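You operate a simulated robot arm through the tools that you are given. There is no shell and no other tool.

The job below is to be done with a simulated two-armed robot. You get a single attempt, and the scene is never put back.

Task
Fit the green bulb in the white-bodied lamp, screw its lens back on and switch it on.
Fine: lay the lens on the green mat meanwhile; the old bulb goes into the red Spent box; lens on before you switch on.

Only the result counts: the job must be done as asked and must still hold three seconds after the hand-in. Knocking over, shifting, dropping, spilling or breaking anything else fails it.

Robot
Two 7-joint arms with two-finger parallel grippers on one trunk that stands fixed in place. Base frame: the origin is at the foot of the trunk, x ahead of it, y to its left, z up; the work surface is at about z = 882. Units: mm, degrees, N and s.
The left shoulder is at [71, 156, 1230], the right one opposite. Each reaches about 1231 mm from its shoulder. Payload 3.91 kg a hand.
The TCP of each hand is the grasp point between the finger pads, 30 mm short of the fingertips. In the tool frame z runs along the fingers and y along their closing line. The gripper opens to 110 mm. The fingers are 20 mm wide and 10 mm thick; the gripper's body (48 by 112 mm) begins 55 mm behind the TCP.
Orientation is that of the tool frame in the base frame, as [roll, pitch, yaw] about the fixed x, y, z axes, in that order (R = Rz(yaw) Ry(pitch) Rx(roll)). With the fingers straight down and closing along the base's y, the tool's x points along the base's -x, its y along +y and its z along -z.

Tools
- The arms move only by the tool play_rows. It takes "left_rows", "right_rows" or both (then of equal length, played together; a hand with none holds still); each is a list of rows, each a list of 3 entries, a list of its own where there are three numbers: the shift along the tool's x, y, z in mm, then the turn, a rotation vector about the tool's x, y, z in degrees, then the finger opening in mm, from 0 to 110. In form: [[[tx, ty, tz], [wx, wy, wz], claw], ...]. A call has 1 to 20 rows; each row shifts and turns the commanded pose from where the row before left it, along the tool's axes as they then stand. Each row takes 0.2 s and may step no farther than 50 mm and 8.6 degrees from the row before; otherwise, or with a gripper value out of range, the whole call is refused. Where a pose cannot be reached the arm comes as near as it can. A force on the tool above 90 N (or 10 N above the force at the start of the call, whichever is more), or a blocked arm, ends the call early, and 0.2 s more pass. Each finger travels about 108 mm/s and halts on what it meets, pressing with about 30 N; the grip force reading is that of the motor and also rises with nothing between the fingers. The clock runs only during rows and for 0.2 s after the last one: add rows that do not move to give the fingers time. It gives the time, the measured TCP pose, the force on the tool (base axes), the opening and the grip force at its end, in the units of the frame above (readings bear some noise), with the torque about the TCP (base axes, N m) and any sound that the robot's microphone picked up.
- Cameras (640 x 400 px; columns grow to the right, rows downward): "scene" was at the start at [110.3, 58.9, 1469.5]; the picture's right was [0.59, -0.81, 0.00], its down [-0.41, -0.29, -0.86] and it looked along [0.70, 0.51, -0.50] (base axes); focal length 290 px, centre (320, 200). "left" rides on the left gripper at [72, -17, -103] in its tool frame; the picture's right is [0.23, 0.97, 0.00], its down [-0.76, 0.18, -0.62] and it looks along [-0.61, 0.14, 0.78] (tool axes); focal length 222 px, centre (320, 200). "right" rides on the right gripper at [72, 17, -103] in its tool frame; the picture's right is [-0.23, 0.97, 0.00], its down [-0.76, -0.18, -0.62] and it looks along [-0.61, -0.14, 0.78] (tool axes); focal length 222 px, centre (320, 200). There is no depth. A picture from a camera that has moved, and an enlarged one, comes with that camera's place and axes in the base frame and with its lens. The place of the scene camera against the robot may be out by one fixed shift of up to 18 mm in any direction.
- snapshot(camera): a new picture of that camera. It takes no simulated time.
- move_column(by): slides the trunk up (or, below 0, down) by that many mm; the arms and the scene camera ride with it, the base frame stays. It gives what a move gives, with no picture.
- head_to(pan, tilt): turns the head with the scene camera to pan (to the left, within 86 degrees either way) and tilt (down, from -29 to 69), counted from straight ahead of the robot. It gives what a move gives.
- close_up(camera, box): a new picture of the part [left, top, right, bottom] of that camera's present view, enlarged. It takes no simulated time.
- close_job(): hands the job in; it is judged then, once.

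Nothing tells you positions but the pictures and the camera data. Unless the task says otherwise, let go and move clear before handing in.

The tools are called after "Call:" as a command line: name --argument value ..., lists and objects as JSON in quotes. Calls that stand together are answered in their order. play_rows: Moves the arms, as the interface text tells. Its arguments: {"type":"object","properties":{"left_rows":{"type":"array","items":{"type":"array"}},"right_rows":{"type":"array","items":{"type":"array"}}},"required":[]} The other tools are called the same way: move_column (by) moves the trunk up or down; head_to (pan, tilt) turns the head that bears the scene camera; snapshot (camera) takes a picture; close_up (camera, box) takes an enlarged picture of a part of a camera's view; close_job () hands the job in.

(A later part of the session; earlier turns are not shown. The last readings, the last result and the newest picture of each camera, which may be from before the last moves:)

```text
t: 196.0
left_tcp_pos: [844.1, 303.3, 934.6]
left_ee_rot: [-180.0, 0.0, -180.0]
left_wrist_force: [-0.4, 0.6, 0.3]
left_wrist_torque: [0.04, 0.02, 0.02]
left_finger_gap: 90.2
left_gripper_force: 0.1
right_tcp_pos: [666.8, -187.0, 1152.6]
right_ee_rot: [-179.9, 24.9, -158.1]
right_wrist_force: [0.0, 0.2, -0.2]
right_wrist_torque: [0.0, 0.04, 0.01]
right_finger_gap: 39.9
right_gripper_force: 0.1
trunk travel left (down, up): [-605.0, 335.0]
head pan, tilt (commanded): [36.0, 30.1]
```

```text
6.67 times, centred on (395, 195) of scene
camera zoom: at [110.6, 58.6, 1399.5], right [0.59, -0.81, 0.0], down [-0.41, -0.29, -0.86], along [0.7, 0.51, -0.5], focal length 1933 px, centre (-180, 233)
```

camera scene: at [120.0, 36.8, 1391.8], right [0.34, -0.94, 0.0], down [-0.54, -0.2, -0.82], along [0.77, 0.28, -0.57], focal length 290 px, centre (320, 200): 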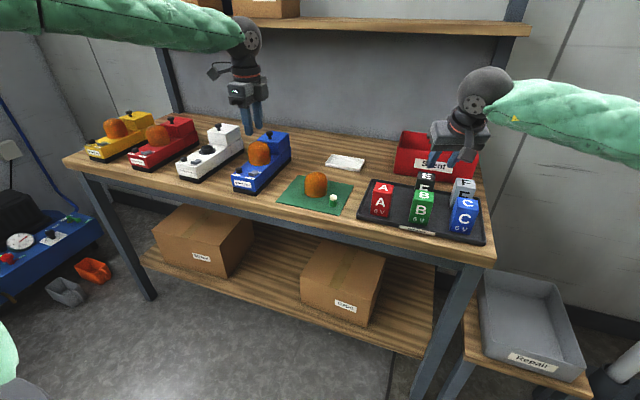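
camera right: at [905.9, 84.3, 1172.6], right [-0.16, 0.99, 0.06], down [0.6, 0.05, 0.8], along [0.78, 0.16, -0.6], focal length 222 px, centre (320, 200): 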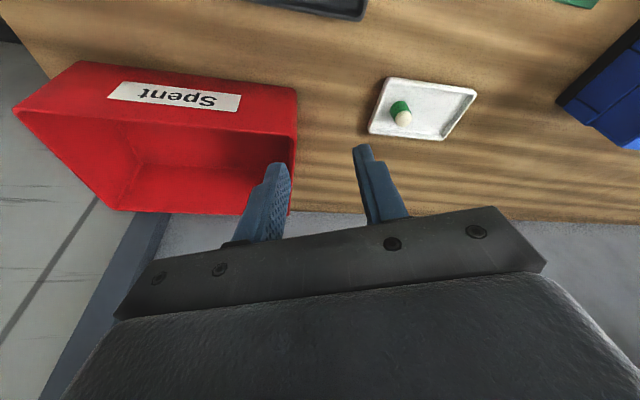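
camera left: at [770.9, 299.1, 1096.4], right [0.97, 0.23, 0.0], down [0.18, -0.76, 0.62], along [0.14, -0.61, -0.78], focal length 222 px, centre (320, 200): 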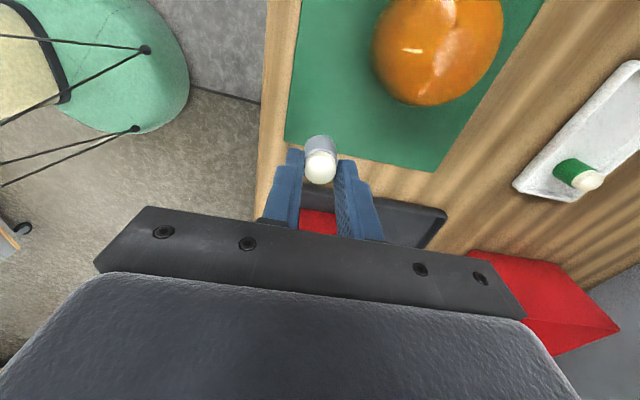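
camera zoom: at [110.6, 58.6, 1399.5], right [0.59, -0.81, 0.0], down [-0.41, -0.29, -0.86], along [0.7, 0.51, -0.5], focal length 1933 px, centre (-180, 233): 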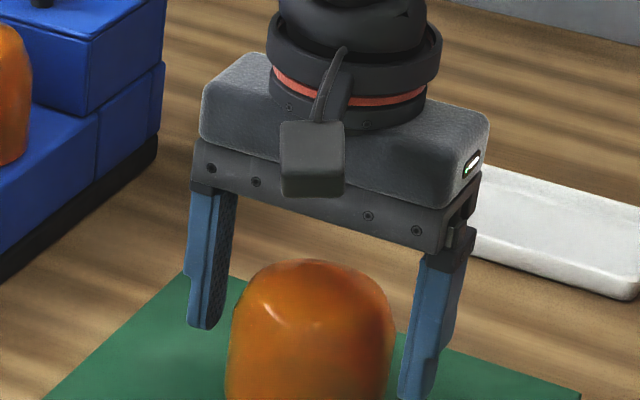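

Call:
close_up --camera "scene" --box '[365, 185, 425, 230]'

```text
8.89 times, centred on (395, 208) of scene
camera zoom: at [110.6, 58.6, 1399.5], right [0.59, -0.81, 0.0], down [-0.41, -0.29, -0.86], along [0.7, 0.51, -0.5], focal length 2577 px, centre (-347, 133)
```

zoom: 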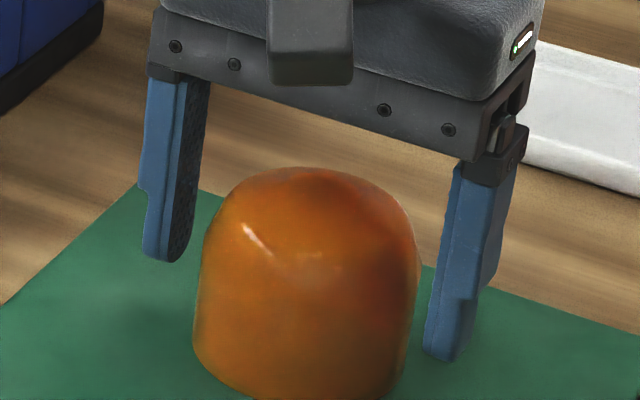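

The lens is centred to within about 0.6 mm. I lower to the former grip height and close on it.

Call:
play_rows --left_rows '[[[0.4, 0, 6], [0, 0, 0], 90], [[0, 0, 5], [0, 0, 0], 88], [[0, 0, 3], [0, 0, 0], 84], [[0, 0, 0], [0, 0, 0], 76], [[0, 0, 0], [0, 0, 0], 60], [[0, 0, 0], [0, 0, 0], 60], [[0, 0, 0], [0, 0, 0], 60]]'

Call:
close_up --camera "left" --box '[160, 40, 480, 240]'

```text
t: 197.6
left_tcp_pos: [845.1, 302.2, 921.5]
left_ee_rot: [-180.0, 0.0, 180.0]
left_wrist_force: [0.6, 0.0, 0.5]
left_wrist_torque: [0.04, -0.01, -0.02]
left_finger_gap: 68.0
left_gripper_force: 29.8
right_tcp_pos: [667.2, -186.4, 1153.8]
right_ee_rot: [180.0, 25.0, -158.1]
right_wrist_force: [0.1, 0.0, 0.5]
right_wrist_torque: [0.02, 0.01, 0.03]
right_finger_gap: 39.9
right_gripper_force: 0.1
trunk travel left (down, up): [-605.0, 335.0]
head pan, tilt (commanded): [36.0, 30.1]
```

```text
2.00 times, centred on (320, 140) of left
camera zoom: at [773.2, 285.7, 1025.3], right [-0.23, 0.97, 0.0], down [0.76, 0.18, 0.62], along [0.61, 0.14, -0.78], focal length 444 px, centre (320, 320)
```

zoom: 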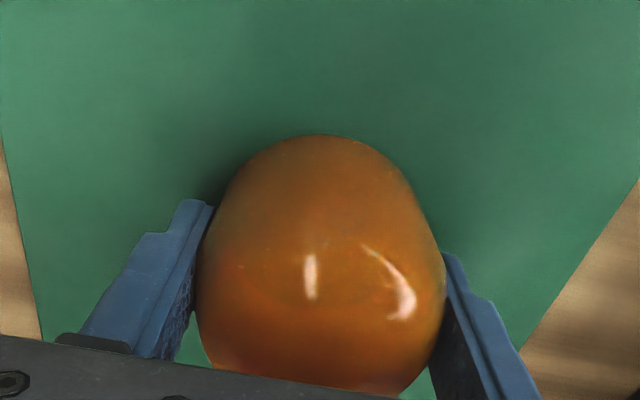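

Gripped at 68 mm. I lift the lens and carry it over the white lamp at a safe height.

Call:
play_rows --left_rows '[[[0, 0, -5], [0, 0, 0], 60], [[0, 0, -25], [0, 0, 0], 60], [[0, 0, -45], [0, 0, 0], 60], [[0, 0, -45], [0, 0, 0], 60], [[0, 0, -45], [0, 0, 0], 60], [[0, 0, -25], [0, 0, 0], 60], [[-2, 20, 0], [0, 0, 0], 60], [[-3, 42, 0], [0, 0, 0], 60], [[-3, 42, 0], [0, 0, 0], 60], [[-3, 42, 0], [0, 0, 0], 60], [[-3, 42, 0], [0, 0, 0], 60], [[-3, 42, 0], [0, 0, 0], 60], [[-3, 42, 0], [0, 0, 0], 60], [[-3, 42, 0], [0, 0, 0], 60], [[-3, 42, 0], [0, 0, 0], 60], [[-2, 42, 0], [0, 0, 0], 60], [[0, 20, 0], [0, 0, 0], 60], [[0, 0, 0], [0, 0, 0], 60]]'

Call:
close_up --camera "scene" --box '[260, 80, 350, 180]'

Call:
close_up --camera "left" --box '[160, 40, 480, 240]'

```text
t: 201.4
left_tcp_pos: [872.3, 724.5, 1111.6]
left_ee_rot: [-180.0, 0.1, -180.0]
left_wrist_force: [0.3, 0.4, -1.4]
left_wrist_torque: [-0.03, 0.0, 0.0]
left_finger_gap: 67.8
left_gripper_force: 30.1
right_tcp_pos: [667.7, -186.6, 1153.4]
right_ee_rot: [-179.9, 25.0, -158.1]
right_wrist_force: [-0.3, -1.2, -0.4]
right_wrist_torque: [0.04, 0.03, 0.0]
right_finger_gap: 40.2
right_gripper_force: 0.0
trunk travel left (down, up): [-605.0, 335.0]
head pan, tilt (commanded): [36.0, 30.1]
```

```text
4.00 times, centred on (305, 130) of scene
camera zoom: at [110.4, 58.5, 1399.5], right [0.59, -0.81, 0.0], down [-0.41, -0.29, -0.86], along [0.7, 0.51, -0.5], focal length 1160 px, centre (380, 480)
```

zoom: 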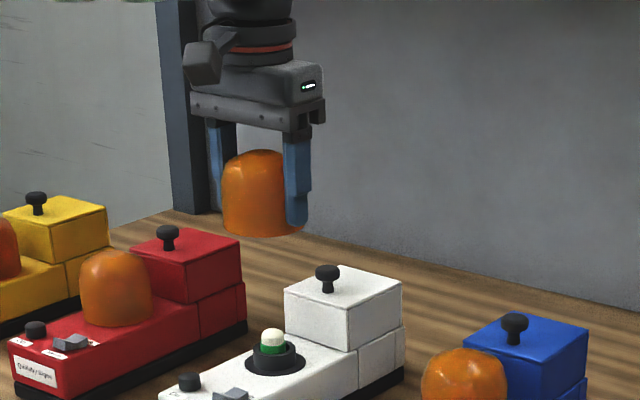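

```text
2.00 times, centred on (320, 140) of left
camera zoom: at [800.3, 707.2, 1215.9], right [-0.23, 0.97, 0.0], down [0.76, 0.18, 0.62], along [0.61, 0.14, -0.78], focal length 444 px, centre (320, 320)
```

zoom: 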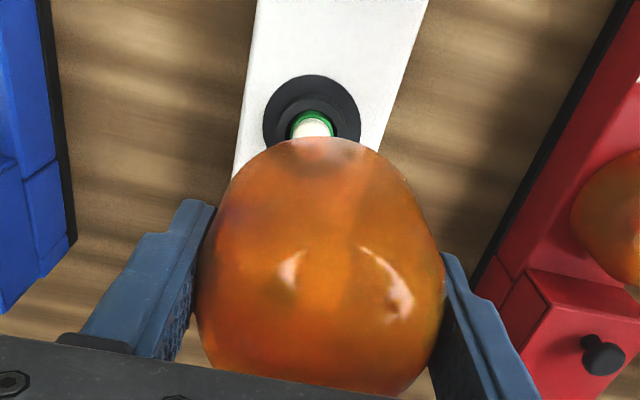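

The lens hangs over the lamp, about 4 mm off in y. I correct, turn to yaw 200 for the screwing range, and lower to just above the bulb.

Call:
play_rows --left_rows '[[[0, -4.2, 0], [0, 0, -5], 60], [[0, 0, 15], [0, 0, -5], 60], [[0, 0, 25], [0, 0, -5], 60], [[0, 0, 25], [0, 0, -5], 60], [[0, 0, 15], [0, 0, 0], 60], [[0, 0, 0], [0, 0, 0], 60], [[0, 0, 0], [0, 0, 0], 60]]'

Call:
close_up --camera "scene" --box '[275, 125, 330, 180]'

Call:
close_up --camera "left" --box '[200, 60, 440, 210]'

```text
t: 203.0
left_tcp_pos: [874.5, 718.0, 1032.1]
left_ee_rot: [-180.0, 0.0, -160.0]
left_wrist_force: [0.2, 0.0, -1.0]
left_wrist_torque: [0.03, -0.02, -0.02]
left_finger_gap: 67.5
left_gripper_force: 30.0
right_tcp_pos: [666.9, -186.2, 1153.3]
right_ee_rot: [179.9, 24.9, -158.1]
right_wrist_force: [-0.3, 1.0, -0.3]
right_wrist_torque: [0.01, -0.01, -0.01]
right_finger_gap: 39.6
right_gripper_force: 0.1
trunk travel left (down, up): [-605.0, 335.0]
head pan, tilt (commanded): [36.0, 30.1]
```

```text
7.27 times, centred on (302, 152) of scene
camera zoom: at [110.6, 58.9, 1399.5], right [0.59, -0.81, 0.0], down [-0.41, -0.29, -0.86], along [0.7, 0.51, -0.5], focal length 2108 px, centre (447, 546)
```

zoom: 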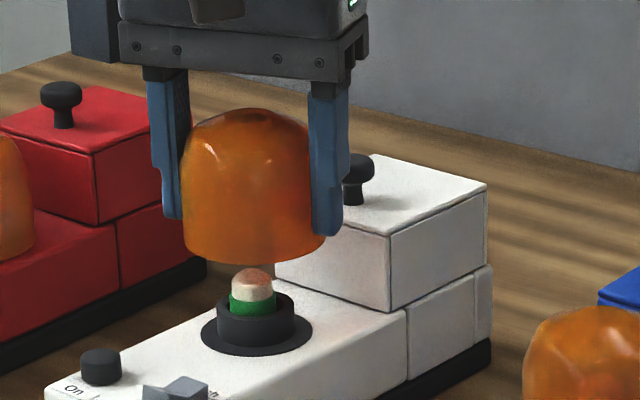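

```text
2.67 times, centred on (320, 135) of left
camera zoom: at [811.5, 676.9, 1135.7], right [-0.55, 0.84, 0.0], down [0.66, 0.43, 0.62], along [0.52, 0.34, -0.78], focal length 592 px, centre (320, 373)
```

zoom: 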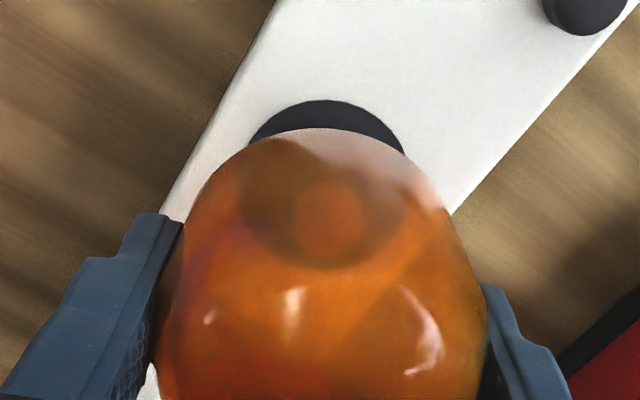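

Through the lens I can see socket and bulb; the lens should move about 2 mm in +y. I correct and lower over the bulb.

Call:
play_rows --left_rows '[[[-0.97, 1.78, 0], [0, 0, 0], 60], [[0, 0, 8], [0, 0, 0], 60], [[0, 0, 8], [0, 0, 0], 60], [[0, 0, 8], [0, 0, 0], 60], [[0, 0, 0], [0, 0, 0], 60], [[0, 0, 0], [0, 0, 0], 60]]'

Call:
close_up --camera "scene" --box '[280, 140, 325, 180]'

Call:
close_up --camera "left" --box '[200, 60, 440, 210]'

```text
t: 204.4
left_tcp_pos: [872.5, 718.9, 1005.7]
left_ee_rot: [179.9, 0.0, -160.0]
left_wrist_force: [-0.6, 0.7, 0.0]
left_wrist_torque: [-0.02, -0.03, 0.0]
left_finger_gap: 67.4
left_gripper_force: 29.9
right_tcp_pos: [666.6, -187.0, 1152.0]
right_ee_rot: [180.0, 25.0, -158.1]
right_wrist_force: [0.0, 0.6, 0.4]
right_wrist_torque: [-0.02, 0.0, -0.02]
right_finger_gap: 39.9
right_gripper_force: 0.0
trunk travel left (down, up): [-605.0, 335.0]
head pan, tilt (commanded): [36.0, 30.1]
```

```text
10.00 times, centred on (302, 160) of scene
camera zoom: at [110.5, 58.8, 1399.5], right [0.59, -0.81, 0.0], down [-0.41, -0.29, -0.86], along [0.7, 0.51, -0.5], focal length 2899 px, centre (495, 600)
```

zoom: 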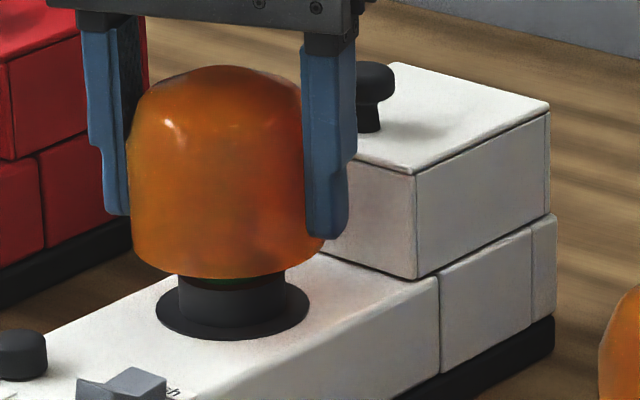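

```text
2.67 times, centred on (320, 135) of left
camera zoom: at [810.9, 678.8, 1110.4], right [-0.55, 0.84, 0.0], down [0.66, 0.43, 0.62], along [0.52, 0.34, -0.78], focal length 592 px, centre (320, 373)
```

zoom: 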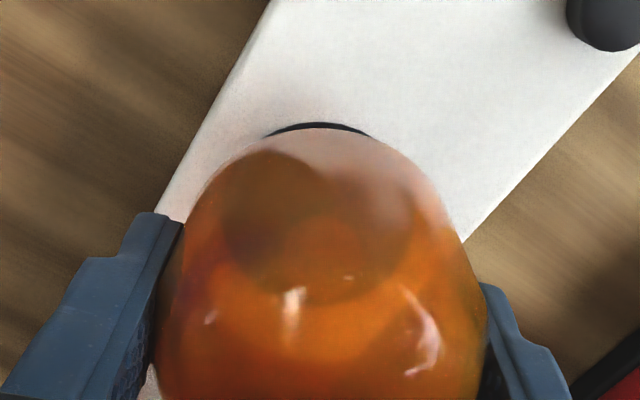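

Call:
play_rows --left_rows '[[[-0.86, -0.26, 0], [0, 0, 0], 60], [[0, 0, 5], [0, 0, 0], 60], [[0, 0, 5], [0, 0, 0], 60], [[0, 0, 4], [0, 0, 0], 60], [[0, 0, 0], [0, 0, 0], 60]]'

Call:
close_up --camera "scene" --box '[280, 140, 325, 180]'

Call:
close_up --camera "left" --box '[200, 60, 440, 210]'

```text
t: 205.6
left_tcp_pos: [873.6, 719.0, 992.4]
left_ee_rot: [180.0, -0.1, -160.0]
left_wrist_force: [0.0, 0.7, 0.0]
left_wrist_torque: [0.03, 0.0, -0.01]
left_finger_gap: 67.3
left_gripper_force: 30.0
right_tcp_pos: [667.7, -187.4, 1154.4]
right_ee_rot: [-180.0, 25.0, -158.1]
right_wrist_force: [0.8, -0.3, 0.1]
right_wrist_torque: [-0.01, 0.03, 0.0]
right_finger_gap: 39.9
right_gripper_force: 0.0
trunk travel left (down, up): [-605.0, 335.0]
head pan, tilt (commanded): [36.0, 30.1]
```

```text
10.00 times, centred on (302, 160) of scene
camera zoom: at [110.3, 58.7, 1399.5], right [0.59, -0.81, 0.0], down [-0.41, -0.29, -0.86], along [0.7, 0.51, -0.5], focal length 2899 px, centre (495, 600)
```

zoom: 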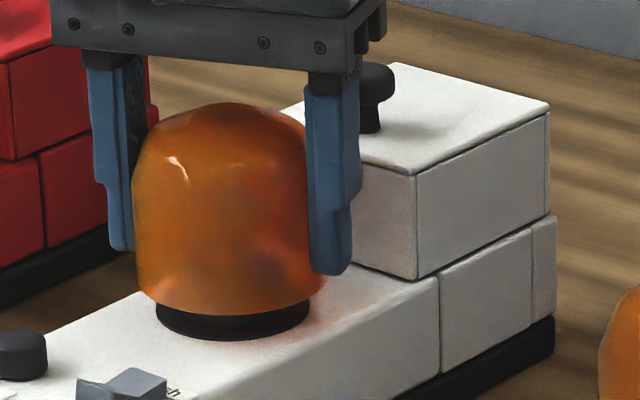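

```text
2.67 times, centred on (320, 135) of left
camera zoom: at [811.4, 678.0, 1096.2], right [-0.55, 0.84, 0.0], down [0.66, 0.43, 0.62], along [0.52, 0.34, -0.78], focal length 592 px, centre (320, 373)
```

zoom: 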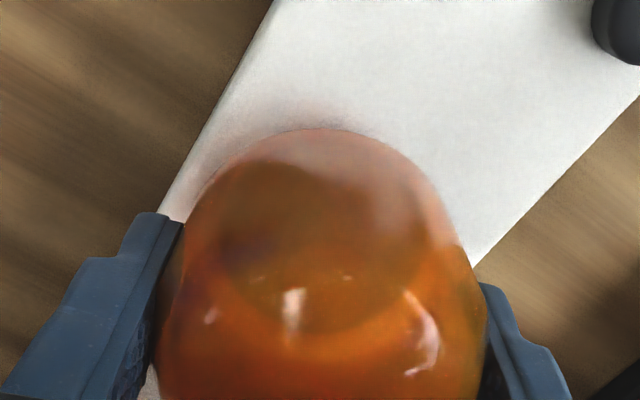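

Well aligned in both views, with the rim about 13 mm above the flange. I lower on, watching the force.

Call:
play_rows --left_rows '[[[0, 0, 2], [0, 0, 0], 60], [[0, 0, 2], [0, 0, 0], 60], [[0, 0, 2], [0, 0, 0], 60], [[0, 0, 0], [0, 0, 0], 60]]'

Call:
close_up --camera "scene" --box '[280, 140, 325, 180]'

Call:
close_up --camera "left" --box '[200, 60, 440, 210]'

```text
t: 206.6
left_tcp_pos: [875.4, 719.7, 986.6]
left_ee_rot: [-179.9, 0.0, -160.0]
left_wrist_force: [-0.4, 0.3, -0.5]
left_wrist_torque: [0.01, -0.01, -0.04]
left_finger_gap: 67.3
left_gripper_force: 29.8
right_tcp_pos: [667.2, -186.9, 1152.5]
right_ee_rot: [-180.0, 25.0, -158.1]
right_wrist_force: [0.8, 0.0, -0.3]
right_wrist_torque: [-0.01, -0.03, -0.03]
right_finger_gap: 39.8
right_gripper_force: 0.1
trunk travel left (down, up): [-605.0, 335.0]
head pan, tilt (commanded): [36.0, 30.1]
```

```text
10.00 times, centred on (302, 160) of scene
camera zoom: at [110.3, 58.7, 1399.5], right [0.59, -0.81, 0.0], down [-0.41, -0.29, -0.86], along [0.7, 0.51, -0.5], focal length 2899 px, centre (495, 600)
```

zoom: 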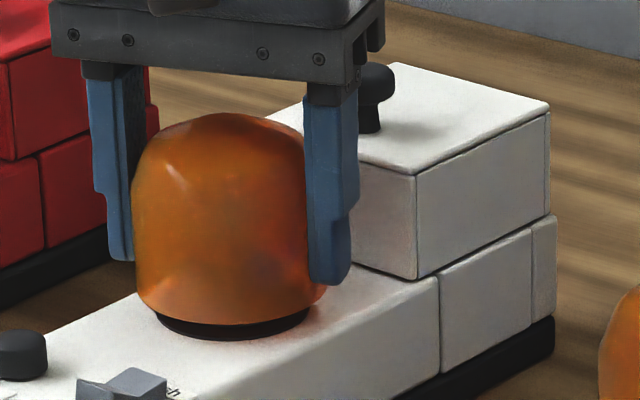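

```text
2.67 times, centred on (320, 135) of left
camera zoom: at [812.3, 679.5, 1091.7], right [-0.55, 0.84, 0.0], down [0.66, 0.43, 0.62], along [0.52, 0.34, -0.78], focal length 592 px, centre (320, 373)
```

zoom: 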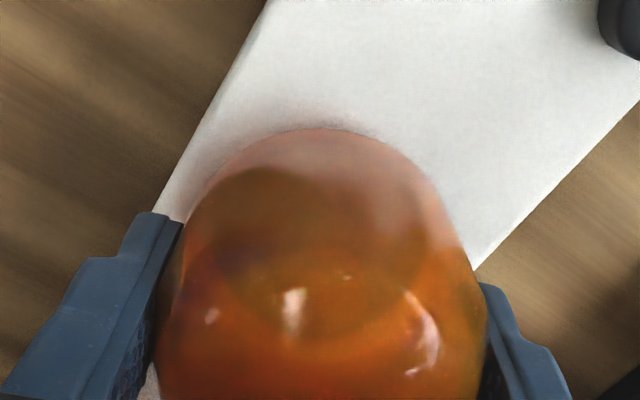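

Call:
play_rows --left_rows '[[[-0.25, -0.87, 0], [0, 0, 0], 60], [[0, 0, 1], [0, 0, 0], 60], [[0, 0, 1], [0, 0, 0], 60], [[0, 0, 0], [0, 0, 0], 60]]'

Call:
play_rows --left_rows '[[[0, 0, 1], [0, 0, 0], 60], [[0, 0, 0], [0, 0, 0], 60]]'

Call:
close_up --camera "scene" --box '[280, 140, 325, 180]'

Call:
close_up --camera "left" --box '[200, 60, 440, 210]'

```text
t: 207.6
left_tcp_pos: [875.9, 719.8, 985.4]
left_ee_rot: [-180.0, 0.0, -159.9]
left_wrist_force: [0.3, -0.1, -1.0]
left_wrist_torque: [-0.01, -0.01, -0.01]
left_finger_gap: 67.5
left_gripper_force: 30.2
right_tcp_pos: [668.1, -185.5, 1153.0]
right_ee_rot: [-180.0, 25.1, -158.1]
right_wrist_force: [-0.4, 0.1, 0.0]
right_wrist_torque: [-0.02, -0.02, 0.03]
right_finger_gap: 39.8
right_gripper_force: 0.0
trunk travel left (down, up): [-605.0, 335.0]
head pan, tilt (commanded): [36.0, 30.1]
```

```text
t: 208.2
left_tcp_pos: [873.4, 719.7, 984.4]
left_ee_rot: [180.0, 0.0, -160.0]
left_wrist_force: [-0.3, -0.8, -0.7]
left_wrist_torque: [-0.01, -0.01, 0.03]
left_finger_gap: 67.5
left_gripper_force: 29.9
right_tcp_pos: [667.5, -186.3, 1152.8]
right_ee_rot: [-180.0, 25.0, -158.1]
right_wrist_force: [0.0, 0.7, -0.6]
right_wrist_torque: [0.0, 0.04, 0.0]
right_finger_gap: 40.1
right_gripper_force: 0.1
trunk travel left (down, up): [-605.0, 335.0]
head pan, tilt (commanded): [36.0, 30.1]
```

```text
10.00 times, centred on (302, 160) of scene
camera zoom: at [110.4, 58.7, 1399.5], right [0.59, -0.81, 0.0], down [-0.41, -0.29, -0.86], along [0.7, 0.51, -0.5], focal length 2899 px, centre (495, 600)
```

zoom: 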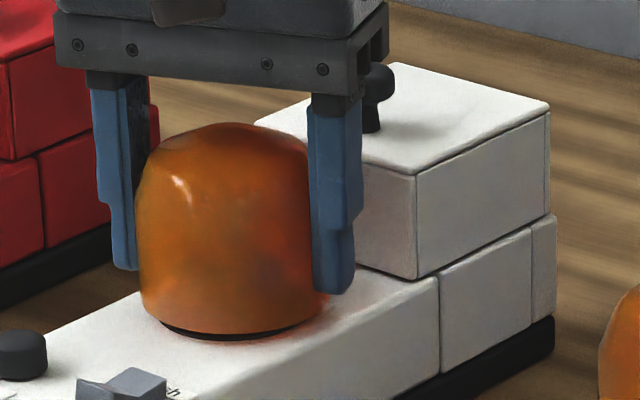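

```text
2.67 times, centred on (320, 135) of left
camera zoom: at [812.4, 677.8, 1088.2], right [-0.55, 0.84, 0.0], down [0.66, 0.43, 0.62], along [0.52, 0.34, -0.78], focal length 592 px, centre (320, 373)
```

zoom: 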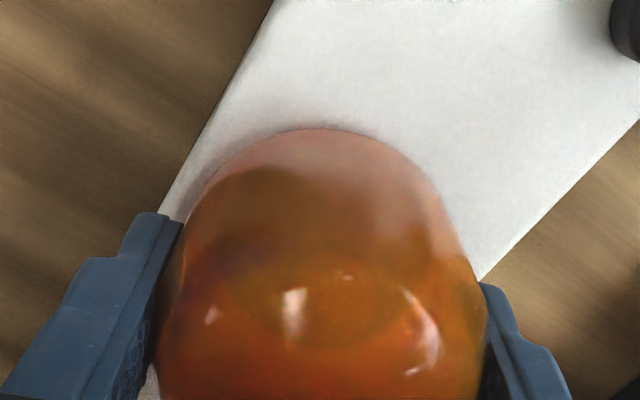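

The rim is about 4 mm above its tight position, which is near the thread start. I continue in fine steps.

Call:
play_rows --left_rows '[[[0, 0, 0.7], [0, 0, 0], 60], [[0, 0, 0], [0, 0, 0], 60]]'

Call:
play_rows --left_rows '[[[0, 0, 0.7], [0, 0, 0], 60], [[0, 0, 0], [0, 0, 0], 60]]'

Call:
play_rows --left_rows '[[[0, 0, 0.7], [0, 0, 0], 60], [[0, 0, 0], [0, 0, 0], 60]]'

Call:
close_up --camera "scene" --box '[280, 140, 325, 180]'

```text
t: 208.8
left_tcp_pos: [874.9, 718.9, 983.5]
left_ee_rot: [-180.0, 0.1, -159.9]
left_wrist_force: [-0.5, -0.1, 0.5]
left_wrist_torque: [0.04, -0.03, -0.02]
left_finger_gap: 67.6
left_gripper_force: 29.5
right_tcp_pos: [666.7, -186.7, 1152.5]
right_ee_rot: [-180.0, 25.1, -158.1]
right_wrist_force: [-0.5, -0.6, 0.7]
right_wrist_torque: [0.04, 0.0, 0.03]
right_finger_gap: 39.9
right_gripper_force: 0.0
trunk travel left (down, up): [-605.0, 335.0]
head pan, tilt (commanded): [36.0, 30.1]
```

```text
t: 209.4
left_tcp_pos: [873.8, 720.3, 983.2]
left_ee_rot: [-180.0, 0.0, -160.0]
left_wrist_force: [0.2, 0.6, -1.1]
left_wrist_torque: [0.06, -0.01, -0.01]
left_finger_gap: 67.4
left_gripper_force: 29.9
right_tcp_pos: [667.0, -186.3, 1152.8]
right_ee_rot: [179.9, 24.9, -158.1]
right_wrist_force: [-0.7, 0.1, -0.2]
right_wrist_torque: [-0.01, -0.01, 0.02]
right_finger_gap: 40.0
right_gripper_force: 0.0
trunk travel left (down, up): [-605.0, 335.0]
head pan, tilt (commanded): [36.0, 30.1]
```

```text
t: 210.0
left_tcp_pos: [873.1, 719.9, 982.5]
left_ee_rot: [179.9, 0.0, -160.0]
left_wrist_force: [-4.0, -1.1, -2.6]
left_wrist_torque: [-0.14, -0.05, 0.03]
left_finger_gap: 67.4
left_gripper_force: 30.8
right_tcp_pos: [667.9, -186.0, 1153.3]
right_ee_rot: [-180.0, 24.9, -158.1]
right_wrist_force: [-0.1, 0.9, -0.2]
right_wrist_torque: [0.0, 0.0, 0.03]
right_finger_gap: 39.9
right_gripper_force: 0.1
trunk travel left (down, up): [-605.0, 335.0]
head pan, tilt (commanded): [36.0, 30.1]
```

```text
10.00 times, centred on (302, 160) of scene
camera zoom: at [110.1, 58.8, 1399.5], right [0.59, -0.81, 0.0], down [-0.41, -0.29, -0.86], along [0.7, 0.51, -0.5], focal length 2899 px, centre (495, 600)
```

zoom: 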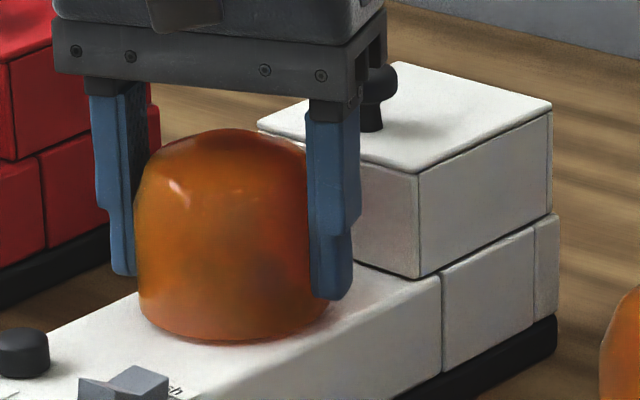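

The lateral and downward pull shows that the thread has taken the lens. I trim the side load and start screwing clockwise, following the thread down.

Call:
play_rows --left_rows '[[[0.5, 0, 0], [0, 0, 0], 60], [[0, 0, 0.2], [0, 0, 5], 60], [[0, 0, 0.2], [0, 0, 5], 60], [[0, 0, 0.2], [0, 0, 6], 60], [[0, 0, 0], [0, 0, 0], 60]]'

Call:
close_up --camera "scene" --box '[280, 140, 325, 180]'

```text
t: 211.2
left_tcp_pos: [872.8, 720.3, 982.0]
left_ee_rot: [-180.0, 0.0, -176.0]
left_wrist_force: [2.3, 7.5, 0.9]
left_wrist_torque: [0.26, -0.09, 0.01]
left_finger_gap: 67.3
left_gripper_force: 30.1
right_tcp_pos: [668.4, -186.2, 1152.3]
right_ee_rot: [179.9, 25.0, -158.1]
right_wrist_force: [0.5, 0.6, 0.2]
right_wrist_torque: [-0.01, -0.02, -0.01]
right_finger_gap: 40.2
right_gripper_force: 0.1
trunk travel left (down, up): [-605.0, 335.0]
head pan, tilt (commanded): [36.0, 30.1]
```

```text
10.00 times, centred on (302, 160) of scene
camera zoom: at [110.5, 59.3, 1399.5], right [0.59, -0.81, 0.0], down [-0.41, -0.3, -0.86], along [0.7, 0.51, -0.5], focal length 2899 px, centre (495, 600)
```

zoom: 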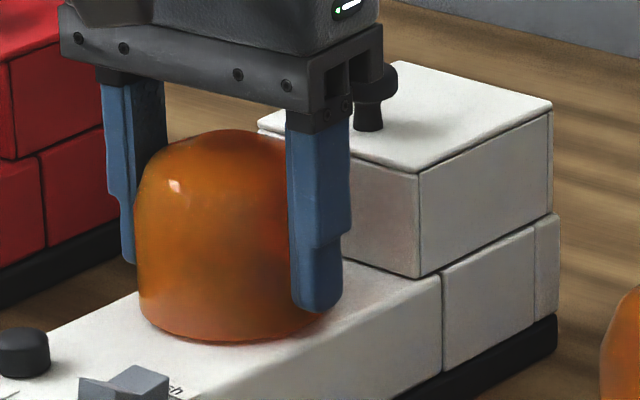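

Turning freely without dragging the lamp. I trim the side force and continue.

Call:
play_rows --left_rows '[[[-0.3, 0.9, 0], [0, 0, 0], 60], [[0, 0, 0.2], [0, 0, 8], 60], [[0, 0, 0.2], [0, 0, 8], 60], [[0, 0, 0.2], [0, 0, 8], 60], [[0, 0, 0], [0, 0, 0], 60]]'

```text
t: 212.4
left_tcp_pos: [873.9, 721.3, 981.2]
left_ee_rot: [180.0, 0.0, 159.9]
left_wrist_force: [-1.0, 5.8, 0.9]
left_wrist_torque: [0.07, -0.02, 0.01]
left_finger_gap: 67.2
left_gripper_force: 30.1
right_tcp_pos: [667.0, -185.0, 1153.0]
right_ee_rot: [-180.0, 25.0, -158.1]
right_wrist_force: [0.3, -0.4, 0.0]
right_wrist_torque: [0.02, -0.03, 0.0]
right_finger_gap: 40.0
right_gripper_force: 0.1
trunk travel left (down, up): [-605.0, 335.0]
head pan, tilt (commanded): [36.0, 30.1]
```

Call:
play_rows --left_rows '[[[0.2, 0.56, 0], [0, 0, 0], 60], [[0, 0, 0.2], [0, 0, 8], 60], [[0, 0, 0.2], [0, 0, 8], 60], [[0, 0, 0.2], [0, 0, 8], 60], [[0, 0, 0.2], [0, 0, 8], 60], [[0, 0, 0], [0, 0, 0], 60]]'

Call:
close_up --camera "scene" --box '[280, 140, 325, 180]'

```text
t: 213.8
left_tcp_pos: [873.7, 720.5, 981.5]
left_ee_rot: [180.0, -0.1, 127.9]
left_wrist_force: [-10.1, 2.7, -0.8]
left_wrist_torque: [-0.14, 0.36, -0.03]
left_finger_gap: 67.4
left_gripper_force: 29.9
right_tcp_pos: [666.2, -186.3, 1152.6]
right_ee_rot: [-180.0, 25.0, -158.0]
right_wrist_force: [0.2, 0.3, -0.5]
right_wrist_torque: [-0.01, -0.01, -0.01]
right_finger_gap: 39.8
right_gripper_force: 0.0
trunk travel left (down, up): [-605.0, 335.0]
head pan, tilt (commanded): [36.0, 30.1]
```

```text
10.00 times, centred on (302, 160) of scene
camera zoom: at [109.4, 58.9, 1399.6], right [0.59, -0.81, 0.0], down [-0.41, -0.3, -0.87], along [0.7, 0.51, -0.5], focal length 2899 px, centre (495, 600)
```

zoom: 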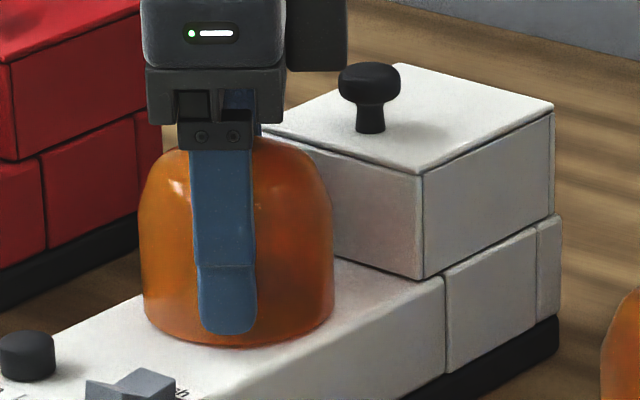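

Call:
play_rows --left_rows '[[[1.0, -0.85, 0], [0, 0, 0], 60], [[0, 0, 0.2], [0, 0, 8], 60], [[0, 0, 0.2], [0, 0, 8], 60], [[0, 0, 0.2], [0, 0, 8], 60], [[0, 0, 0], [0, 0, 0], 60]]'

```text
t: 215.0
left_tcp_pos: [875.3, 720.4, 981.2]
left_ee_rot: [179.9, 0.0, 103.9]
left_wrist_force: [15.5, 10.9, 10.1]
left_wrist_torque: [0.14, -0.2, 0.01]
left_finger_gap: 67.4
left_gripper_force: 29.6
right_tcp_pos: [667.1, -187.0, 1152.3]
right_ee_rot: [-180.0, 25.0, -158.1]
right_wrist_force: [-0.7, 0.1, 0.0]
right_wrist_torque: [-0.03, -0.02, -0.01]
right_finger_gap: 40.0
right_gripper_force: 0.0
trunk travel left (down, up): [-605.0, 335.0]
head pan, tilt (commanded): [36.0, 30.1]
```

Call:
close_up --camera "scene" --box '[280, 140, 325, 180]'

Call:
close_up --camera "left" --box '[160, 60, 480, 240]'

```text
10.00 times, centred on (302, 160) of scene
camera zoom: at [111.0, 58.9, 1399.6], right [0.59, -0.81, 0.0], down [-0.41, -0.29, -0.86], along [0.7, 0.51, -0.5], focal length 2899 px, centre (495, 600)
```

zoom: 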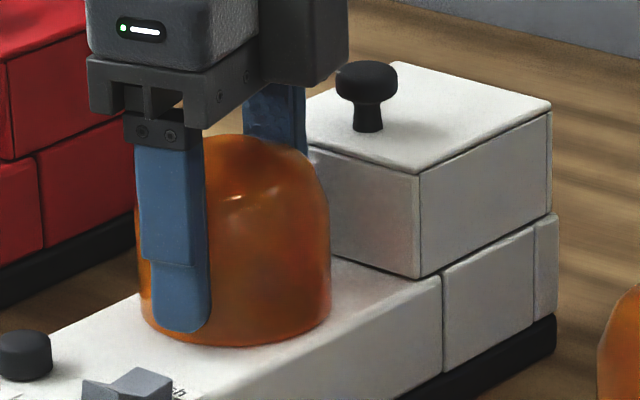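

```text
2.00 times, centred on (320, 150) of left
camera zoom: at [841.0, 786.1, 1084.1], right [0.89, 0.45, 0.0], down [0.35, -0.7, 0.62], along [0.28, -0.55, -0.78], focal length 444 px, centre (320, 300)
```

zoom: 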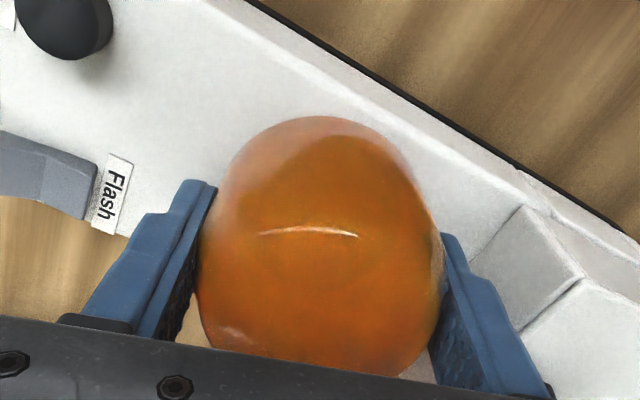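

Side and vertical loads have built up, so I open briefly to drop them and regrip before finishing the turn.

Call:
play_rows --left_rows '[[[0, 0, -0.5], [0, 0, 0], 74], [[0, 0, 0], [0, 0, 0], 78], [[0, 0, 0], [0, 0, 0], 78], [[0, 0, 0], [0, 0, 0], 60], [[0, 0, 0], [0, 0, 0], 60], [[0, 0, 0], [0, 0, 0], 60]]'

```text
t: 216.4
left_tcp_pos: [873.6, 719.3, 980.3]
left_ee_rot: [179.9, 0.1, 104.0]
left_wrist_force: [1.7, 1.5, 0.1]
left_wrist_torque: [-0.04, -0.02, 0.0]
left_finger_gap: 67.4
left_gripper_force: 30.4
right_tcp_pos: [667.4, -185.1, 1152.3]
right_ee_rot: [-180.0, 25.0, -158.0]
right_wrist_force: [0.1, 0.3, 0.3]
right_wrist_torque: [-0.01, -0.02, -0.02]
right_finger_gap: 40.2
right_gripper_force: 0.1
trunk travel left (down, up): [-605.0, 335.0]
head pan, tilt (commanded): [36.0, 30.1]
```

Call:
play_rows --left_rows '[[[0, 0, 0.15], [0, 0, 7], 60], [[0, 0, 0.15], [0, 0, 7], 60], [[0, 0, 0], [0, 0, 0], 60]]'

Call:
play_rows --left_rows '[[[0, 0, 0.1], [0, 0, 5], 60], [[0, 0, 0], [0, 0, 0], 60]]'

```text
t: 217.2
left_tcp_pos: [873.2, 721.2, 979.4]
left_ee_rot: [-180.0, 0.0, 90.0]
left_wrist_force: [2.3, 1.4, -2.6]
left_wrist_torque: [0.0, -0.09, 0.72]
left_finger_gap: 67.2
left_gripper_force: 30.2
right_tcp_pos: [666.3, -185.8, 1151.5]
right_ee_rot: [180.0, 25.0, -158.1]
right_wrist_force: [-0.2, -0.3, -0.2]
right_wrist_torque: [-0.01, -0.02, -0.02]
right_finger_gap: 40.1
right_gripper_force: 0.1
trunk travel left (down, up): [-605.0, 335.0]
head pan, tilt (commanded): [36.0, 30.1]
```

```text
t: 217.8
left_tcp_pos: [871.6, 722.0, 979.6]
left_ee_rot: [-180.0, 0.0, 85.1]
left_wrist_force: [0.9, 2.5, -0.4]
left_wrist_torque: [0.04, 0.09, 1.15]
left_finger_gap: 67.3
left_gripper_force: 30.1
right_tcp_pos: [668.1, -185.7, 1152.7]
right_ee_rot: [179.9, 25.0, -158.1]
right_wrist_force: [-0.1, 0.3, -0.3]
right_wrist_torque: [0.01, 0.0, -0.03]
right_finger_gap: 39.8
right_gripper_force: 0.0
trunk travel left (down, up): [-605.0, 335.0]
head pan, tilt (commanded): [36.0, 30.1]
```

The torque has risen to 1.15 N m: the lens is tight. I check the lamp's heading and the rim.

Call:
close_up --camera "scene" --box '[240, 130, 360, 210]'

Call:
close_up --camera "scene" --box '[282, 155, 312, 180]'

```text
5.00 times, centred on (300, 170) of scene
camera zoom: at [110.4, 59.0, 1399.5], right [0.59, -0.81, 0.0], down [-0.41, -0.3, -0.86], along [0.7, 0.51, -0.5], focal length 1450 px, centre (420, 350)
```

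zoom: 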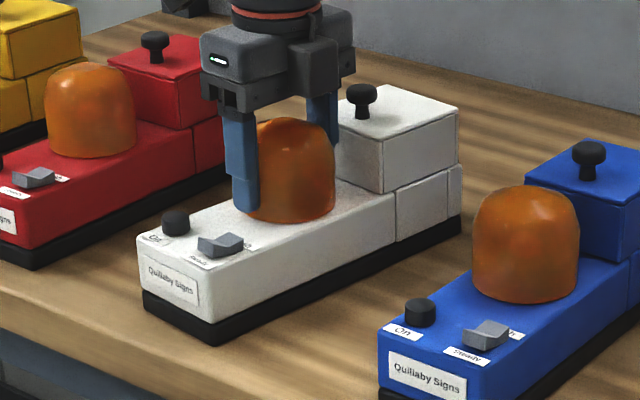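

```text
16.00 times, centred on (297, 168) of scene
camera zoom: at [110.4, 59.0, 1399.5], right [0.59, -0.81, 0.0], down [-0.41, -0.3, -0.86], along [0.7, 0.51, -0.5], focal length 4638 px, centre (688, 720)
```

zoom: 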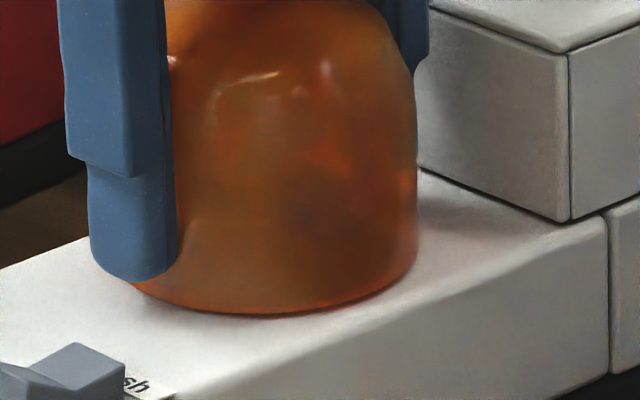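

The lens is seated tight. I open the fingers just enough and rise clear.

Call:
play_rows --left_rows '[[[0, 0, 0], [0, 0, 0], 72], [[0, 0, 0], [0, 0, 0], 78], [[0, 0, 0], [0, 0, 0], 78], [[0, 0, -5], [0, 0, 0], 78], [[0, 0, -15], [0, 0, 0], 78], [[0, 0, -30], [0, 0, 0], 78], [[0, 0, -40], [0, 0, 0], 78], [[0, 0, -20], [0, 0, 0], 60], [[0, 0, 0], [0, 0, 0], 40]]'

Call:
close_up --camera "scene" --box '[250, 130, 350, 210]'

Call:
close_up --camera "scene" --box '[282, 155, 312, 180]'

```text
t: 219.8
left_tcp_pos: [871.6, 722.0, 1090.6]
left_ee_rot: [-179.9, 0.0, 85.0]
left_wrist_force: [1.2, -0.7, 0.9]
left_wrist_torque: [0.01, 0.01, -0.01]
left_finger_gap: 40.0
left_gripper_force: 0.0
right_tcp_pos: [666.0, -187.1, 1153.8]
right_ee_rot: [-180.0, 25.0, -158.1]
right_wrist_force: [-0.2, 0.6, 0.3]
right_wrist_torque: [-0.02, 0.01, 0.0]
right_finger_gap: 40.2
right_gripper_force: 0.1
trunk travel left (down, up): [-605.0, 335.0]
head pan, tilt (commanded): [36.0, 30.1]
```

```text
5.00 times, centred on (300, 170) of scene
camera zoom: at [110.3, 58.8, 1399.5], right [0.59, -0.81, 0.0], down [-0.41, -0.29, -0.86], along [0.7, 0.51, -0.5], focal length 1450 px, centre (420, 350)
```

zoom: 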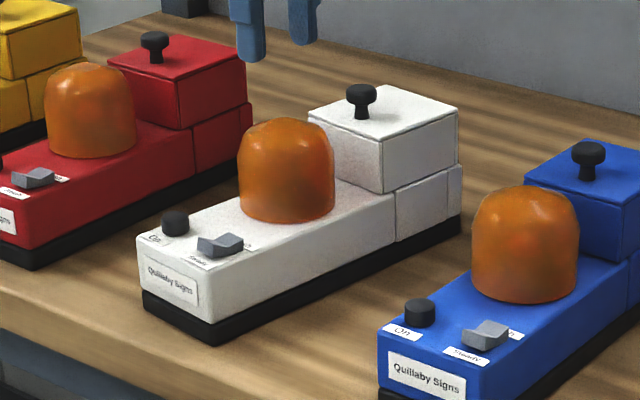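

```text
16.00 times, centred on (297, 168) of scene
camera zoom: at [110.3, 58.8, 1399.5], right [0.59, -0.81, 0.0], down [-0.41, -0.29, -0.86], along [0.7, 0.51, -0.5], focal length 4638 px, centre (688, 720)
```

zoom: 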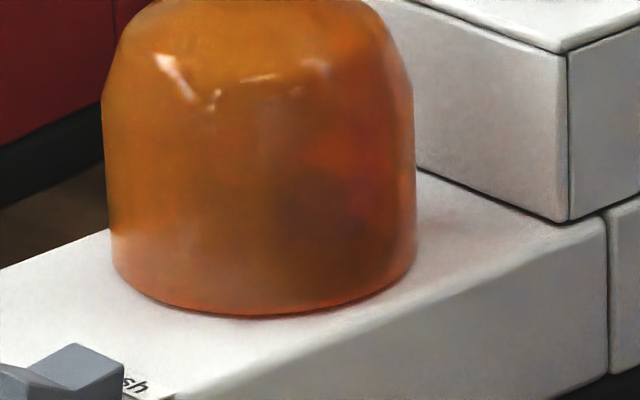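

The lens is back on and tight. Now the switch: I turn the hand back to yaw 180, close the fingers and move above the On button, which I put at about (790, 756).

Call:
play_rows --left_rows '[[[0, 0, 0], [0, 0, -8.5], 20], [[0, 0, 0], [0, 0, -8.5], 0], [[0, 0, 0], [0, 0, -8.5], 0], [[0, 0, 0], [0, 0, -8.5], 0], [[0, 0, 0], [0, 0, -8.5], 0], [[0, 0, 0], [0, 0, -8.5], 0], [[0, 0, 0], [0, 0, -8.5], 0], [[0, 0, 0], [0, 0, -8.5], 0], [[0, 0, 0], [0, 0, -8.5], 0], [[0, 0, 0], [0, 0, -8.5], 0], [[0, 0, 0], [0, 0, -8.5], 0], [[0, 0, 0], [0, 0, -1.5], 0], [[27, 11, 0], [0, 0, 0], 0], [[27, 11, 0], [0, 0, 0], 0], [[27, 12, 20], [0, 0, 0], 0], [[0, 0, 30], [0, 0, 0], 0], [[0, 0, 0], [0, 0, 0], 0]]'

Call:
close_up --camera "left" --box '[220, 60, 420, 210]'

Call:
close_up --camera "scene" --box '[260, 130, 320, 190]'

```text
t: 223.4
left_tcp_pos: [789.8, 752.8, 1037.2]
left_ee_rot: [-180.0, 0.0, -180.0]
left_wrist_force: [0.1, 0.3, 0.1]
left_wrist_torque: [0.0, -0.02, -0.01]
left_finger_gap: 0.1
left_gripper_force: 29.7
right_tcp_pos: [666.9, -186.0, 1153.6]
right_ee_rot: [-180.0, 25.0, -158.1]
right_wrist_force: [0.2, 0.4, -0.4]
right_wrist_torque: [0.0, -0.01, 0.01]
right_finger_gap: 40.0
right_gripper_force: 0.0
trunk travel left (down, up): [-605.0, 335.0]
head pan, tilt (commanded): [36.0, 30.1]
```

```text
2.67 times, centred on (320, 135) of left
camera zoom: at [717.7, 735.2, 1142.0], right [-0.23, 0.97, 0.0], down [0.76, 0.18, 0.62], along [0.61, 0.14, -0.78], focal length 592 px, centre (320, 373)
```

zoom: 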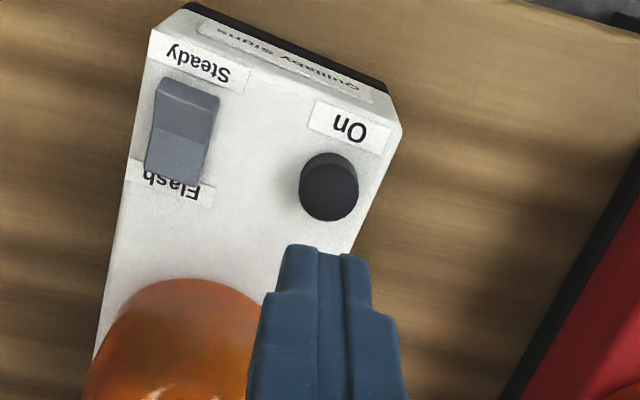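

```text
6.67 times, centred on (290, 160) of scene
camera zoom: at [109.4, 58.7, 1399.6], right [0.59, -0.81, 0.0], down [-0.41, -0.29, -0.87], along [0.7, 0.51, -0.5], focal length 1933 px, centre (520, 467)
```

zoom: 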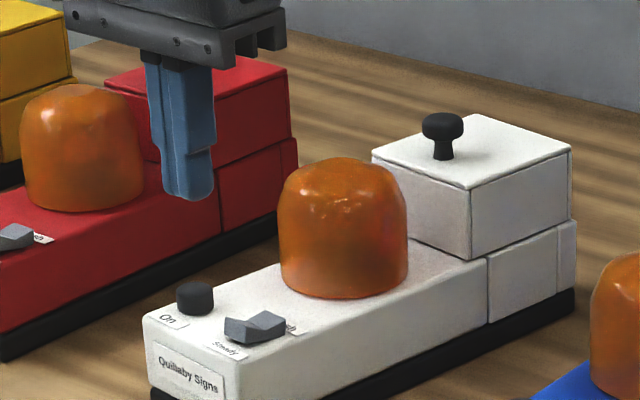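

The On button lies a few mm off the closed fingertips. I correct and lower close to it.

Call:
play_rows --left_rows '[[[-3.5, 4.4, 10], [0, 0, 0], 0], [[0, 0, 15], [0, 0, 0], 0], [[0, 0, 12], [0, 0, 0], 0], [[0, 0, 8], [0, 0, 0], 0], [[0, 0, 0], [0, 0, 0], 0], [[0, 0, 0], [0, 0, 0], 0]]'

Call:
close_up --camera "left" --box '[240, 80, 400, 210]'

Call:
close_up --camera "scene" --box '[265, 150, 300, 185]'

```text
t: 224.8
left_tcp_pos: [795.0, 758.7, 995.5]
left_ee_rot: [179.9, 0.0, 180.0]
left_wrist_force: [0.1, -0.2, -0.3]
left_wrist_torque: [0.0, -0.03, 0.01]
left_finger_gap: 0.0
left_gripper_force: 29.9
right_tcp_pos: [667.2, -186.3, 1153.2]
right_ee_rot: [-180.0, 25.0, -158.2]
right_wrist_force: [0.3, -0.1, -0.1]
right_wrist_torque: [0.0, 0.01, -0.03]
right_finger_gap: 40.1
right_gripper_force: 0.1
trunk travel left (down, up): [-605.0, 335.0]
head pan, tilt (commanded): [36.0, 30.1]
```

```text
3.08 times, centred on (320, 145) of left
camera zoom: at [723.1, 741.3, 1098.9], right [-0.23, 0.97, 0.0], down [0.76, 0.18, 0.62], along [0.61, 0.14, -0.78], focal length 684 px, centre (320, 369)
```

zoom: 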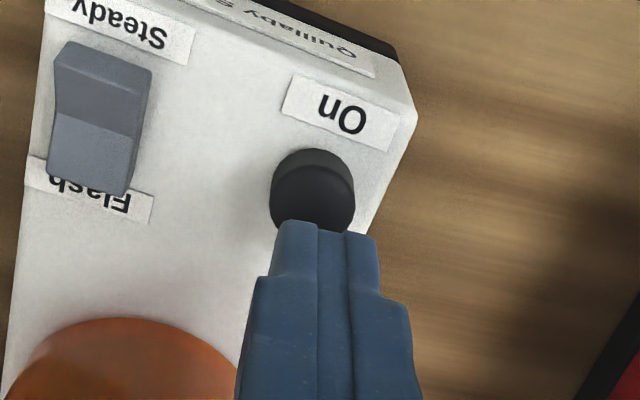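

```text
11.43 times, centred on (282, 168) of scene
camera zoom: at [110.3, 58.8, 1399.5], right [0.59, -0.81, 0.0], down [-0.41, -0.29, -0.86], along [0.7, 0.51, -0.5], focal length 3313 px, centre (749, 571)
```

zoom: 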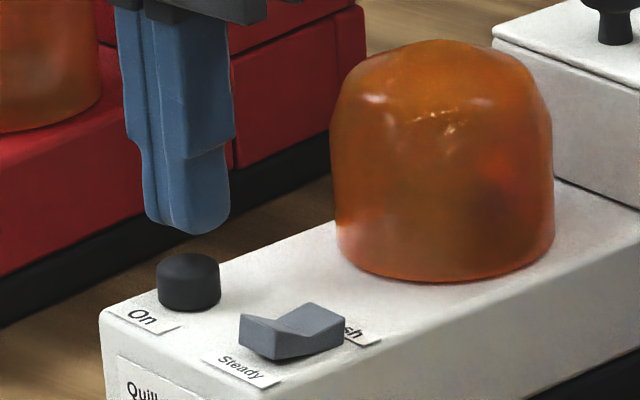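

Call:
play_rows --left_rows '[[[4.5, -2.3, 0], [0, 0, 0], 0], [[0, 0, 5], [0, 0, 0], 0], [[0, 0, 3], [0, 0, 0], 0], [[0, 0, 0], [0, 0, 0], 0], [[0, 0, 0], [0, 0, 0], 0]]'

Call:
close_up --camera "left" --box '[240, 80, 400, 210]'

Call:
close_up --camera "scene" --box '[265, 150, 300, 185]'

```text
t: 226.0
left_tcp_pos: [791.4, 757.5, 987.9]
left_ee_rot: [179.9, -0.1, 180.0]
left_wrist_force: [-0.3, -0.6, 0.7]
left_wrist_torque: [-0.01, -0.01, -0.01]
left_finger_gap: 0.0
left_gripper_force: 29.9
right_tcp_pos: [667.8, -186.8, 1152.2]
right_ee_rot: [-180.0, 25.0, -158.0]
right_wrist_force: [-0.3, 0.8, 0.6]
right_wrist_torque: [-0.04, 0.01, -0.02]
right_finger_gap: 40.0
right_gripper_force: 0.1
trunk travel left (down, up): [-605.0, 335.0]
head pan, tilt (commanded): [36.0, 30.1]
```

```text
3.08 times, centred on (320, 145) of left
camera zoom: at [719.4, 739.7, 1090.9], right [-0.23, 0.97, 0.0], down [0.76, 0.18, 0.62], along [0.61, 0.14, -0.78], focal length 684 px, centre (320, 369)
```

zoom: 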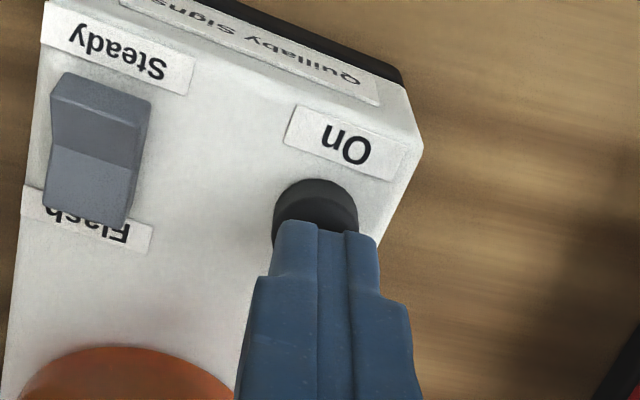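

```text
11.43 times, centred on (282, 168) of scene
camera zoom: at [110.3, 58.7, 1399.5], right [0.59, -0.81, 0.0], down [-0.41, -0.29, -0.86], along [0.7, 0.51, -0.5], focal length 3313 px, centre (749, 571)
```

zoom: 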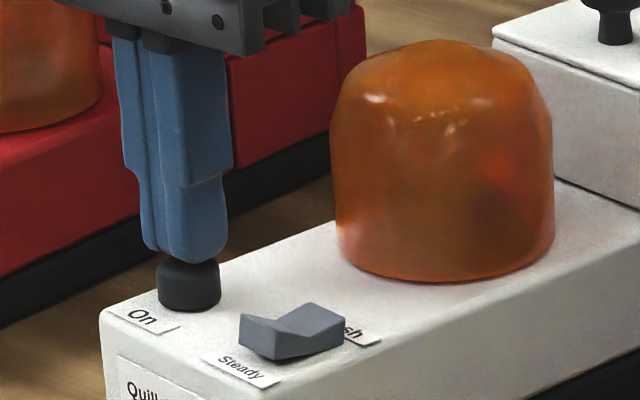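

The closed fingertips are right above the On button. I press down in small steps, watching the force and listening.

Call:
play_rows --left_rows '[[[0, 0, 2], [0, 0, 0], 0], [[0, 0, 2], [0, 0, 0], 0], [[0, 0, 0], [0, 0, 0], 0]]'

Call:
play_rows --left_rows '[[[0, 0, 1], [0, 0, 0], 0], [[0, 0, 0], [0, 0, 0], 0]]'

Call:
close_up --camera "scene" --box '[265, 150, 300, 185]'

```text
t: 226.8
left_tcp_pos: [790.5, 756.4, 982.8]
left_ee_rot: [-180.0, -0.1, -180.0]
left_wrist_force: [0.6, -0.2, 2.3]
left_wrist_torque: [-0.02, -0.05, 0.0]
left_finger_gap: 0.0
left_gripper_force: 29.6
right_tcp_pos: [667.8, -187.0, 1152.0]
right_ee_rot: [180.0, 25.1, -158.2]
right_wrist_force: [0.2, -0.2, -0.2]
right_wrist_torque: [-0.03, 0.01, 0.02]
right_finger_gap: 39.9
right_gripper_force: 0.0
trunk travel left (down, up): [-605.0, 335.0]
head pan, tilt (commanded): [36.0, 30.1]
```

```text
t: 227.4
left_tcp_pos: [790.1, 756.0, 982.2]
left_ee_rot: [-180.0, -0.1, 179.9]
left_wrist_force: [-0.3, 0.7, 3.1]
left_wrist_torque: [0.0, -0.03, -0.02]
left_finger_gap: 0.0
left_gripper_force: 29.3
right_tcp_pos: [667.0, -185.8, 1153.0]
right_ee_rot: [-180.0, 25.1, -158.1]
right_wrist_force: [-0.2, 0.2, -0.7]
right_wrist_torque: [0.0, 0.04, 0.0]
right_finger_gap: 40.0
right_gripper_force: 0.2
trunk travel left (down, up): [-605.0, 335.0]
head pan, tilt (commanded): [36.0, 30.1]
```

```text
11.43 times, centred on (282, 168) of scene
camera zoom: at [110.1, 58.6, 1399.6], right [0.59, -0.81, 0.0], down [-0.41, -0.29, -0.86], along [0.7, 0.51, -0.5], focal length 3313 px, centre (749, 571)
```

zoom: 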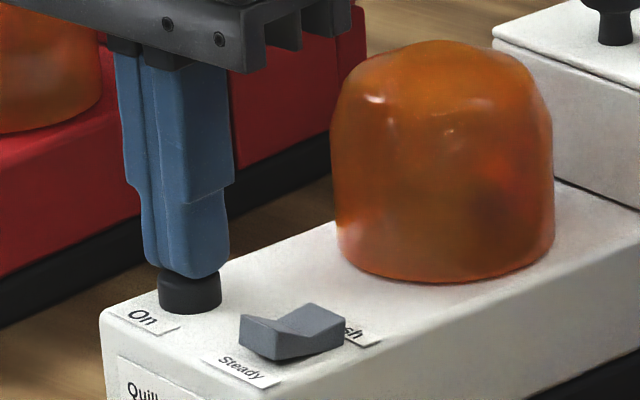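

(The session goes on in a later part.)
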